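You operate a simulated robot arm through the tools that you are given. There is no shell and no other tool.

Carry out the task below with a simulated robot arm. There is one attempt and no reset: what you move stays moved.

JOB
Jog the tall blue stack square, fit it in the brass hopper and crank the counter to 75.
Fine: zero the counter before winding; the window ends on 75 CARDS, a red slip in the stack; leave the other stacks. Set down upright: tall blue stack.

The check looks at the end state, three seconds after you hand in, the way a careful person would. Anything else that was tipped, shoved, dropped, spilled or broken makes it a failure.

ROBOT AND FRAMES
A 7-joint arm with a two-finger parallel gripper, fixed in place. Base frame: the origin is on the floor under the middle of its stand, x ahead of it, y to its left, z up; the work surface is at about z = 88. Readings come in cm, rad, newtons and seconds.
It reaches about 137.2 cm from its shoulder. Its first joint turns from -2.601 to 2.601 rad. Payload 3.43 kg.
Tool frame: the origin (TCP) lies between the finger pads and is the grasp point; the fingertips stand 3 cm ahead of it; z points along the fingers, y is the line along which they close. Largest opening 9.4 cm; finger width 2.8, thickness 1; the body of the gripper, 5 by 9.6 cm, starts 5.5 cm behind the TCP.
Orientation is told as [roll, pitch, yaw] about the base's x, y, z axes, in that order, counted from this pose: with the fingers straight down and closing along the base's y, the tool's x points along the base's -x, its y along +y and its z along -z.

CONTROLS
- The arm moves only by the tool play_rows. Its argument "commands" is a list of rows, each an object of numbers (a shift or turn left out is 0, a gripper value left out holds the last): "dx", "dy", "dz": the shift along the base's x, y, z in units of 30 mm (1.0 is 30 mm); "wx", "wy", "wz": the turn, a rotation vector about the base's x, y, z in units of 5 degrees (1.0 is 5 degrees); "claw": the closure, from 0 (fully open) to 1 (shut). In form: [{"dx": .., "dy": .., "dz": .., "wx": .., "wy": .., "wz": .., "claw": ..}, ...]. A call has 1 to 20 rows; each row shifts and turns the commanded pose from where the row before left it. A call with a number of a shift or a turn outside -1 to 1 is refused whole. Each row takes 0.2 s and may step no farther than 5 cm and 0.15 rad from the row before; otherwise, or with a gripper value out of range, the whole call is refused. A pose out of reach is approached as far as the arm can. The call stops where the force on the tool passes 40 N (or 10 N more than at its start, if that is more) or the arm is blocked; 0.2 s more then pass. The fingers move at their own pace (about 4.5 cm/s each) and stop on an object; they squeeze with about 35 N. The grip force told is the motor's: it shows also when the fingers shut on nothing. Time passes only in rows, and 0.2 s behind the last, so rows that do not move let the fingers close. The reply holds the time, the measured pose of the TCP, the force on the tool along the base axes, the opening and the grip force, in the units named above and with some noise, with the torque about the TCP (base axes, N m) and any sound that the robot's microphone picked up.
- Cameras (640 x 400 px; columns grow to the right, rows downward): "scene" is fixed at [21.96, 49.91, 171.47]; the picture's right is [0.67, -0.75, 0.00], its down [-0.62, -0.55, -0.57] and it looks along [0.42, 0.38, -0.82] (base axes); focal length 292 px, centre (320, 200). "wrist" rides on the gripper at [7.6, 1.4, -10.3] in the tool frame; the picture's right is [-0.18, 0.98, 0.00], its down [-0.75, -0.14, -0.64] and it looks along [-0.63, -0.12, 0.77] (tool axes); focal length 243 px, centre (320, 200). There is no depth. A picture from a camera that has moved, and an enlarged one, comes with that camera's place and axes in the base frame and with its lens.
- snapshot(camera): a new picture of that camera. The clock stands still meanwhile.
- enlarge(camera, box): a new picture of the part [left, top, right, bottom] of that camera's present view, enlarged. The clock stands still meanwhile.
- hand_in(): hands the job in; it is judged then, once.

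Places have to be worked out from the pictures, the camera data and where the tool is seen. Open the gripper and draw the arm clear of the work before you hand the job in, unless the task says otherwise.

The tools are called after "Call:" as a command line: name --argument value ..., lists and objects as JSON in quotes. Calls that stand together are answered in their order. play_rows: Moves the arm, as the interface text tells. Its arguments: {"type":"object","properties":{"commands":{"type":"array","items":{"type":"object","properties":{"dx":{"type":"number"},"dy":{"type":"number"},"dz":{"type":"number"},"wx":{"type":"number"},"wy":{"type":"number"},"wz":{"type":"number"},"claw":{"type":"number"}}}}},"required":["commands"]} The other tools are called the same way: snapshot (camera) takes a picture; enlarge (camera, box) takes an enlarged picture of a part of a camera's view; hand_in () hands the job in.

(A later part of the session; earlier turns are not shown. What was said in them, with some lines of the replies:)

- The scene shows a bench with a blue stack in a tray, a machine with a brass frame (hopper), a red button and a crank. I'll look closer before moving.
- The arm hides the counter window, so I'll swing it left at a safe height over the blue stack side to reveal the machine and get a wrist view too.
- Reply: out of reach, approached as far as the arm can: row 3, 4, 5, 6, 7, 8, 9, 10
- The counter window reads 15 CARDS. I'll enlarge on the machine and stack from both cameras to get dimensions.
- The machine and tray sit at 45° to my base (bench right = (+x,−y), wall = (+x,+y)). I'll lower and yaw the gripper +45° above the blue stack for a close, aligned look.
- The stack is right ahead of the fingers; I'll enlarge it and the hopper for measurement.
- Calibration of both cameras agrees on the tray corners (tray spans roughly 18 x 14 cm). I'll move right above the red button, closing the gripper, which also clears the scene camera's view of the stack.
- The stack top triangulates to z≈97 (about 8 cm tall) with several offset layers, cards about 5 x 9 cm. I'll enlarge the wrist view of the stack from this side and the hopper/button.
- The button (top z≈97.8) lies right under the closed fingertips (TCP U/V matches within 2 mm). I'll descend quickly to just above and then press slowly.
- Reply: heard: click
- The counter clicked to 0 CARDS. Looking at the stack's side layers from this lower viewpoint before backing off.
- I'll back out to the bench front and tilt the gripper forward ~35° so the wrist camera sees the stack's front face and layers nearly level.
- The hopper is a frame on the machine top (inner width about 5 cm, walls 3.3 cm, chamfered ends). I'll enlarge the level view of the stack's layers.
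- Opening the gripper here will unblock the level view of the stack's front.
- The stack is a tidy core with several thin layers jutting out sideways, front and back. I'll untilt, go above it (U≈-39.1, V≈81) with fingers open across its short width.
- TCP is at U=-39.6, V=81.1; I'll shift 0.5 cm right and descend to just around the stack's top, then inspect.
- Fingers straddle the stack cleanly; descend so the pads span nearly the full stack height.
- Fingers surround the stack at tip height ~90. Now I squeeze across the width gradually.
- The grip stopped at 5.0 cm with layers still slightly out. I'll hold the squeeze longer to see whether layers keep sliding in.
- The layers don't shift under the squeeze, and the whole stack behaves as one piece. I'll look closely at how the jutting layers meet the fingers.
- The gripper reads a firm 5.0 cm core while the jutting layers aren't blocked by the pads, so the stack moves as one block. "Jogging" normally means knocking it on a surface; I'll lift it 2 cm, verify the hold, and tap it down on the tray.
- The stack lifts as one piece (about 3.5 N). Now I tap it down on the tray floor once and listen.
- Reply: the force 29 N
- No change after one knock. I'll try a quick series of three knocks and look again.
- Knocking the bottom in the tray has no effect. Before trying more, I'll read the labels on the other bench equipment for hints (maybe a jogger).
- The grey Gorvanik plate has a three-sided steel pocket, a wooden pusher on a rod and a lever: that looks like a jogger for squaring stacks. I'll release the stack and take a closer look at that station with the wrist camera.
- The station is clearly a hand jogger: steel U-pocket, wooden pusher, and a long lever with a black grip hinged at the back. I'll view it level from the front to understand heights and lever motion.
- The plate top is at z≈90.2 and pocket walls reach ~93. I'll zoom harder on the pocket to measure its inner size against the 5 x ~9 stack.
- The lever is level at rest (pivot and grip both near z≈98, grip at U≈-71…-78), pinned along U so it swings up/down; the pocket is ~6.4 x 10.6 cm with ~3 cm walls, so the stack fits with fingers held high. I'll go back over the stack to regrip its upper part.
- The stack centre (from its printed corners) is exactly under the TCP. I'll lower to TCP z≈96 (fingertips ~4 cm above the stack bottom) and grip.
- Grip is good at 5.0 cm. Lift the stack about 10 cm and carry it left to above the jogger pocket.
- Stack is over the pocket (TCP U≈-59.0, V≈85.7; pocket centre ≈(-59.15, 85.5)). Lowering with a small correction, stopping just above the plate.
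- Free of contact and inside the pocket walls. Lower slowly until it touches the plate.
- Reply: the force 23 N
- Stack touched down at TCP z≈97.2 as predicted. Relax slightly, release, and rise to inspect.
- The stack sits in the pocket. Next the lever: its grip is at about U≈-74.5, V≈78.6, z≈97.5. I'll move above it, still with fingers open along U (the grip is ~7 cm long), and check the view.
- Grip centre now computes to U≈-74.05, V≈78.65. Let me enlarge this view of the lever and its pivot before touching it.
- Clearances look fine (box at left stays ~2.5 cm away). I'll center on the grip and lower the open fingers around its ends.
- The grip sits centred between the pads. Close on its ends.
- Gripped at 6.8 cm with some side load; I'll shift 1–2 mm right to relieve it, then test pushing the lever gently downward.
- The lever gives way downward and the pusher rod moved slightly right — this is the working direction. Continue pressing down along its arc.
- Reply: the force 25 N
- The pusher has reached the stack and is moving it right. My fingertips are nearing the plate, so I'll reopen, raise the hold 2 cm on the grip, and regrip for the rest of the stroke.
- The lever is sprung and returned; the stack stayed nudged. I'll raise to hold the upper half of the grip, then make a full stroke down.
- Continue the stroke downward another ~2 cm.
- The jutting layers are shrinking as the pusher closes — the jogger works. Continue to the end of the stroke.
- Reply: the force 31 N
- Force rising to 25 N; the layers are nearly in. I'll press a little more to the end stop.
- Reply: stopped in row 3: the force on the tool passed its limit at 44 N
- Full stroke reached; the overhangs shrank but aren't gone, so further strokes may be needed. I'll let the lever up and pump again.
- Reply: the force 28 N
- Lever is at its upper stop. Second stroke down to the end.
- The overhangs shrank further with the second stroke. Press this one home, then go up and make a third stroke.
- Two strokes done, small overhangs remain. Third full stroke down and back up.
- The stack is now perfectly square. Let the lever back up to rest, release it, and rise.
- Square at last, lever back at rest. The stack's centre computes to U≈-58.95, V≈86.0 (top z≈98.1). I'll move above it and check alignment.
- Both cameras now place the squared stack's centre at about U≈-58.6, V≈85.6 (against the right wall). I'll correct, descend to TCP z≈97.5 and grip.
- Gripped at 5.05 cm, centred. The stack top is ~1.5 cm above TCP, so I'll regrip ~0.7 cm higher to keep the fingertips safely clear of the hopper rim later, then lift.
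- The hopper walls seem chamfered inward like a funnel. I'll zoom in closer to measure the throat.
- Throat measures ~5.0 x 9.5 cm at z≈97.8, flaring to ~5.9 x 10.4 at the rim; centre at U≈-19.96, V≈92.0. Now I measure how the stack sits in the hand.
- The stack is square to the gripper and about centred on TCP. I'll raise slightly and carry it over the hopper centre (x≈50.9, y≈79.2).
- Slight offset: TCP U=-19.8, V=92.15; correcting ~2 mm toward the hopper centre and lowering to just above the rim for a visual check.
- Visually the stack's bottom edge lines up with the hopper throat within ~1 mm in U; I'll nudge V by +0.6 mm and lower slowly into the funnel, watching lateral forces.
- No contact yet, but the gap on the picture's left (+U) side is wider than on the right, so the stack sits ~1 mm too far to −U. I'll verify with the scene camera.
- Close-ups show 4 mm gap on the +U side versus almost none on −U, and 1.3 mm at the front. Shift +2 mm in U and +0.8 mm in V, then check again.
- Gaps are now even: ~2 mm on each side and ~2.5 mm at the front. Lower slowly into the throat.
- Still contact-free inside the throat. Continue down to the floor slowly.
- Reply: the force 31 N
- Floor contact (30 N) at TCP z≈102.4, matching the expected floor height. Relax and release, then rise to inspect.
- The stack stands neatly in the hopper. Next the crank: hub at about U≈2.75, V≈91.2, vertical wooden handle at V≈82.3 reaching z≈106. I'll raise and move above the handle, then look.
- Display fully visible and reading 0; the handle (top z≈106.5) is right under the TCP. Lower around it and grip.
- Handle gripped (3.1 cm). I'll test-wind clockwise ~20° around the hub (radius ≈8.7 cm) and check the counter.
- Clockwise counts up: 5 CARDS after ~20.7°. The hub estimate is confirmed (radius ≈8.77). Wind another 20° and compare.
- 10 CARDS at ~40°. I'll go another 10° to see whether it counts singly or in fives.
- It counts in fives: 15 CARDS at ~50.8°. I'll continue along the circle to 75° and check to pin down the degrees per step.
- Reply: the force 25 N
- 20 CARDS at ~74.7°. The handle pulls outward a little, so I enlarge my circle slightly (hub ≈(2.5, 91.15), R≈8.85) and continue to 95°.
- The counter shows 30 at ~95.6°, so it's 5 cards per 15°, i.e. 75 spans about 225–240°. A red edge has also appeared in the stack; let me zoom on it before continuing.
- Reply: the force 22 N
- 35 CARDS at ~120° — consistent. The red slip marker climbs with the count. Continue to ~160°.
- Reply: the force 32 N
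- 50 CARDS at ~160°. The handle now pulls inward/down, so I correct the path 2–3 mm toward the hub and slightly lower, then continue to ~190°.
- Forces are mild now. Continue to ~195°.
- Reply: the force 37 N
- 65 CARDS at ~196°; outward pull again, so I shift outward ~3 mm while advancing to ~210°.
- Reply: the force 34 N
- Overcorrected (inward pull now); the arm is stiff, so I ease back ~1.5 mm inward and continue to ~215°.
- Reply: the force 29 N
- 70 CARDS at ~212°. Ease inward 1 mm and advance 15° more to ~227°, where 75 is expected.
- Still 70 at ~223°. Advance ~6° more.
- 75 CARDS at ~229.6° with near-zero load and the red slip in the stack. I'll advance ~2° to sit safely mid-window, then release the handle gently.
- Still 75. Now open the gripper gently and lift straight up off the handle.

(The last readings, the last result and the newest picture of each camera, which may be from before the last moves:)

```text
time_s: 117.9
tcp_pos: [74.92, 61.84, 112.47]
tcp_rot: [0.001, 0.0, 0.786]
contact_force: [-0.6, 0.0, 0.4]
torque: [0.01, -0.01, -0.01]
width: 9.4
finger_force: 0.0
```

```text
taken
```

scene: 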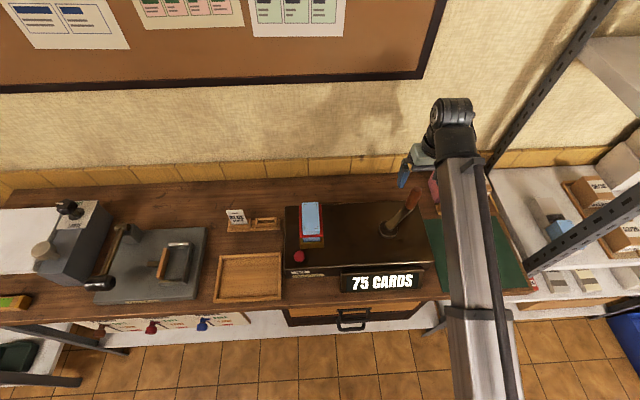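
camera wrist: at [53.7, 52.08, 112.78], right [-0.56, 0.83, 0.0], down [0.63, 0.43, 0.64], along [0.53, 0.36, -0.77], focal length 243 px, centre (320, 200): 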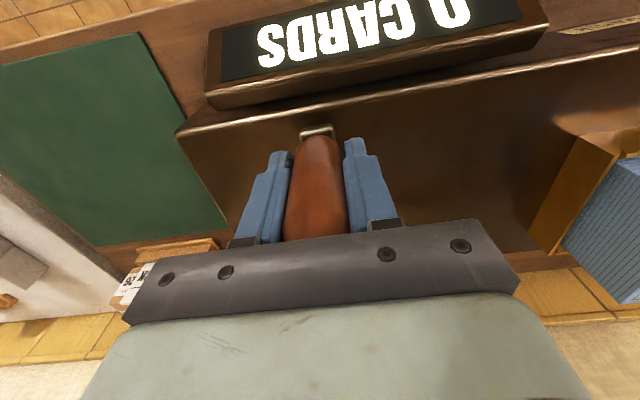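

The handle is free and the window reads 75 CARDS. Draw the arm back toward the front, clear of the bench, and verify everything.

Call:
play_rows --commands '[{"dx": -0.8, "dy": -0.8}, {"dx": -0.88, "dy": -0.88}, {"dx": -0.88, "dy": -0.88}, {"dx": -0.88, "dy": -0.88}, {"dx": -0.88, "dy": -0.88}, {"dx": -0.88, "dy": -0.88}, {"dx": -0.88, "dy": -0.88}, {"dx": -0.88, "dy": -0.88}, {}, {}]'

Call:
snapshot --camera "scene"

Call:
enlarge --camera "scene" --box '[270, 180, 440, 300]'

Call:
enlarge --camera "scene" --box '[290, 195, 330, 255]'

```text
time_s: 119.4
tcp_pos: [57.95, 45.3, 112.3]
tcp_rot: [-0.003, -0.014, 0.782]
contact_force: [2.8, 4.1, -7.8]
torque: [-0.15, -0.12, -0.1]
width: 9.4
finger_force: 0.0
stopped in row 7: the force on the tool passed its limit at 54 N (the readings are from after the stop); the commanded pose is now the measured one
```

```text
taken
```

scene: 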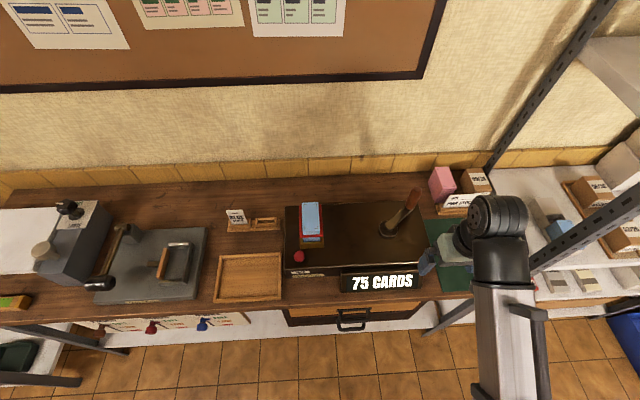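

```text
3.33 times, centred on (355, 240) of scene
camera zoom: at [21.96, 49.91, 171.47], right [0.67, -0.75, 0.0], down [-0.62, -0.55, -0.57], along [0.42, 0.38, -0.82], focal length 974 px, centre (203, 67)
```

zoom: 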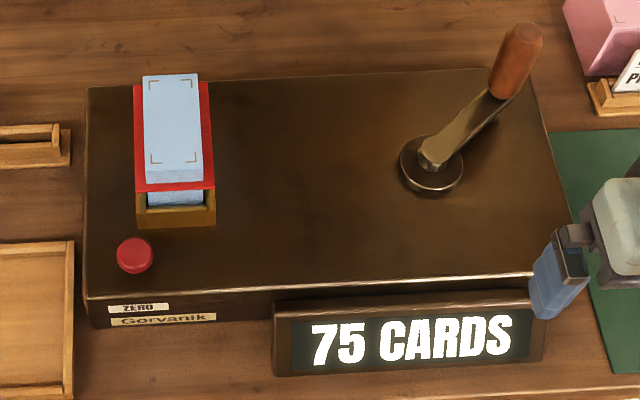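

```text
6.67 times, centred on (310, 225) of scene
camera zoom: at [21.96, 49.91, 171.47], right [0.67, -0.75, 0.0], down [-0.62, -0.55, -0.57], along [0.42, 0.38, -0.82], focal length 1948 px, centre (387, 33)
```

zoom: 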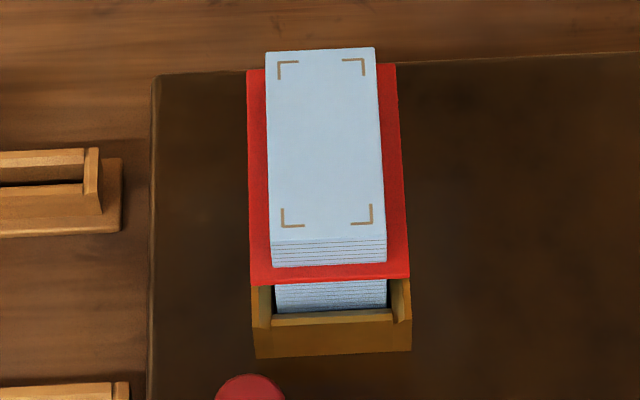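

The counter still shows 75, but the retreat stopped on a contact at V≈73 (probably my folded arm against the fixed bench edge). I'll look at what the arm touches before moving on.

Call:
snapshot --camera "wrist"

Call:
enlarge --camera "scene" --box '[400, 170, 640, 400]'

```text
taken
camera wrist: at [51.46, 40.94, 122.5], right [-0.56, 0.83, 0.0], down [0.63, 0.43, 0.65], along [0.54, 0.37, -0.76], focal length 243 px, centre (320, 200)
```

wrist: 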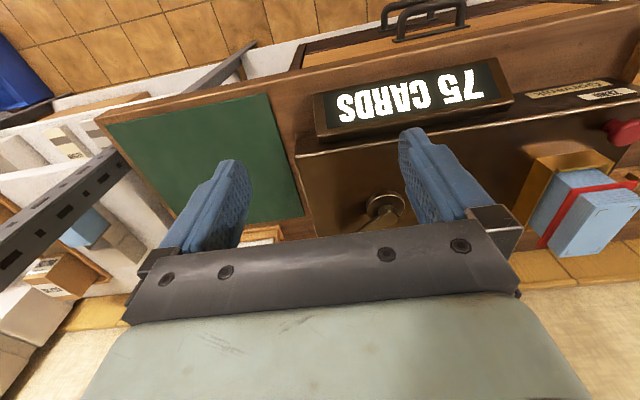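

```text
1.74 times, centred on (520, 285) of scene
camera zoom: at [21.96, 49.91, 171.47], right [0.67, -0.75, 0.0], down [-0.62, -0.55, -0.57], along [0.42, 0.38, -0.82], focal length 508 px, centre (-28, 52)
```

zoom: 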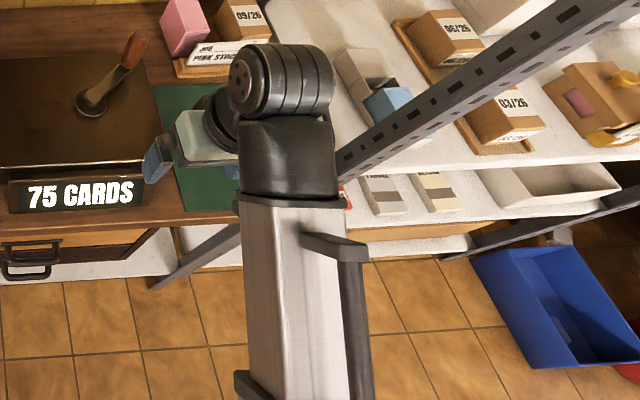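

The contact was the arm's wrist link against the fixed rack post on the right; shelf items look unmoved. I'll move away leftward in front of the machine to the empty tray side, first gently.

Call:
play_rows --commands '[{"dx": -0.2, "dy": 0.3}, {"dx": -0.4, "dy": 0.6}, {"dx": -0.6, "dy": 0.85}, {}]'

Call:
enlarge --camera "scene" --box '[400, 130, 640, 310]'

```text
time_s: 120.4
tcp_pos: [54.47, 50.63, 112.32]
tcp_rot: [-0.001, -0.012, 0.781]
contact_force: [-0.3, -0.3, 0.4]
torque: [0.01, 0.01, 0.01]
width: 9.39
finger_force: 0.1
```

```text
2.22 times, centred on (520, 220) of scene
camera zoom: at [21.96, 49.91, 171.47], right [0.67, -0.75, 0.0], down [-0.62, -0.55, -0.57], along [0.42, 0.38, -0.82], focal length 649 px, centre (-124, 156)
```

zoom: 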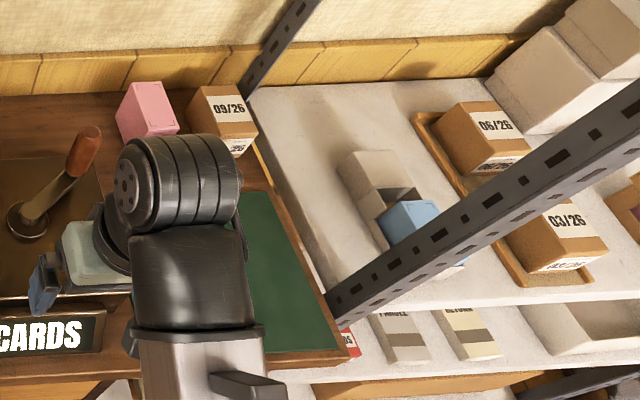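

Free of contact, and the shelf and its boxes are undisturbed. Continue left to above the empty tray.

Call:
play_rows --commands '[{"dx": -0.69, "dy": 0.94}, {"dx": -0.69, "dy": 0.94}, {"dx": -0.69, "dy": 0.94}, {"dx": -0.69, "dy": 0.94}, {"dx": -0.69, "dy": 0.94}, {"dx": -0.69, "dy": 0.94}, {"dx": -0.69, "dy": 0.94}, {"dx": -0.69, "dy": 0.94}, {"dx": -0.69, "dy": 0.94}, {"dx": -0.69, "dy": 0.94}, {"dx": -0.69, "dy": 0.94}, {"dx": -0.69, "dy": 0.94}, {}]'

Call:
snapshot --camera "scene"

Call:
enlarge --camera "scene" --box '[270, 150, 530, 310]'

Call:
snapshot --camera "wrist"

```text
time_s: 123.2
tcp_pos: [29.57, 84.42, 112.32]
tcp_rot: [0.0, -0.011, 0.781]
contact_force: [0.3, 1.0, 0.7]
torque: [0.01, 0.01, 0.01]
width: 9.39
finger_force: 0.2
```

```text
taken
```

scene: 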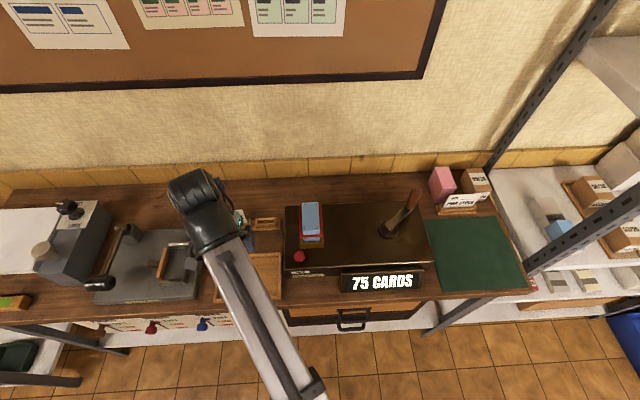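

```text
2.46 times, centred on (400, 230) of scene
camera zoom: at [21.96, 49.91, 171.47], right [0.67, -0.75, 0.0], down [-0.62, -0.55, -0.57], along [0.42, 0.38, -0.82], focal length 719 px, centre (123, 126)
```

zoom: 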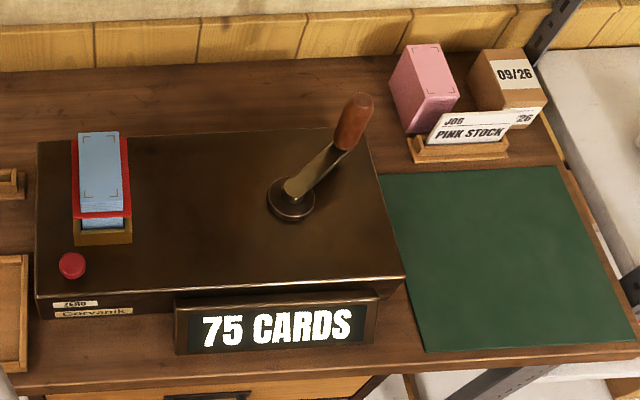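

```text
taken
camera wrist: at [22.96, 80.09, 122.38], right [-0.56, 0.83, 0.0], down [0.63, 0.43, 0.65], along [0.54, 0.37, -0.76], focal length 243 px, centre (320, 200)
```

wrist: 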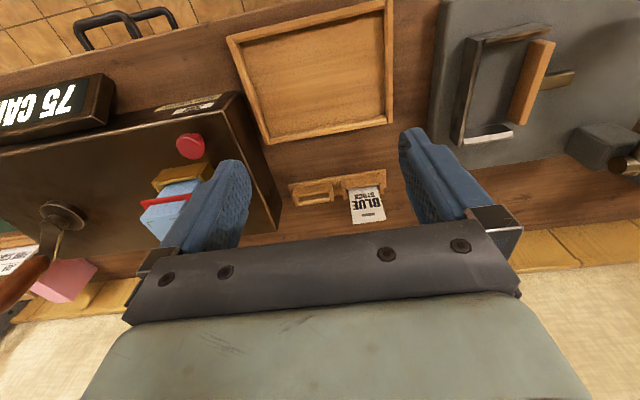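

The stack stands square and upright in the hopper with the red slip in it, and the window reads 75 CARDS. Lever, tray, sign, pink stack and shelf boxes all look undisturbed. The gripper is open and clear of the work, so I hand in.

Call:
hand_in

```text
The job is handed in.
```

The job is handed in. At hand-in the tall blue stack was square and upright in the brass hopper. A red slip was in the stack and the counter window read 75 CARDS.

- **Jogging:** Squeezing the stack and tapping it in the tray did nothing. I set it in the grey Gorvanik plate's pocket, and three full strokes of its lever squared it.
- **Counter:** I pressed the zero button first, taking it from 15 to 0. I then wound the crank clockwise from 0 to 75 without overshooting; it counts in fives.
- **Contact on the way out:** After I let go of the crank, the arm's wrist touched the metal rack post on the right, and the move stopped at 54 N. I backed off; the post and the boxes on its shelves looked unmoved in the pictures afterwards.
- **Everything else:** The pink stack, signs, tray and lever look as they were. The gripper is open and parked above the empty blue tray.
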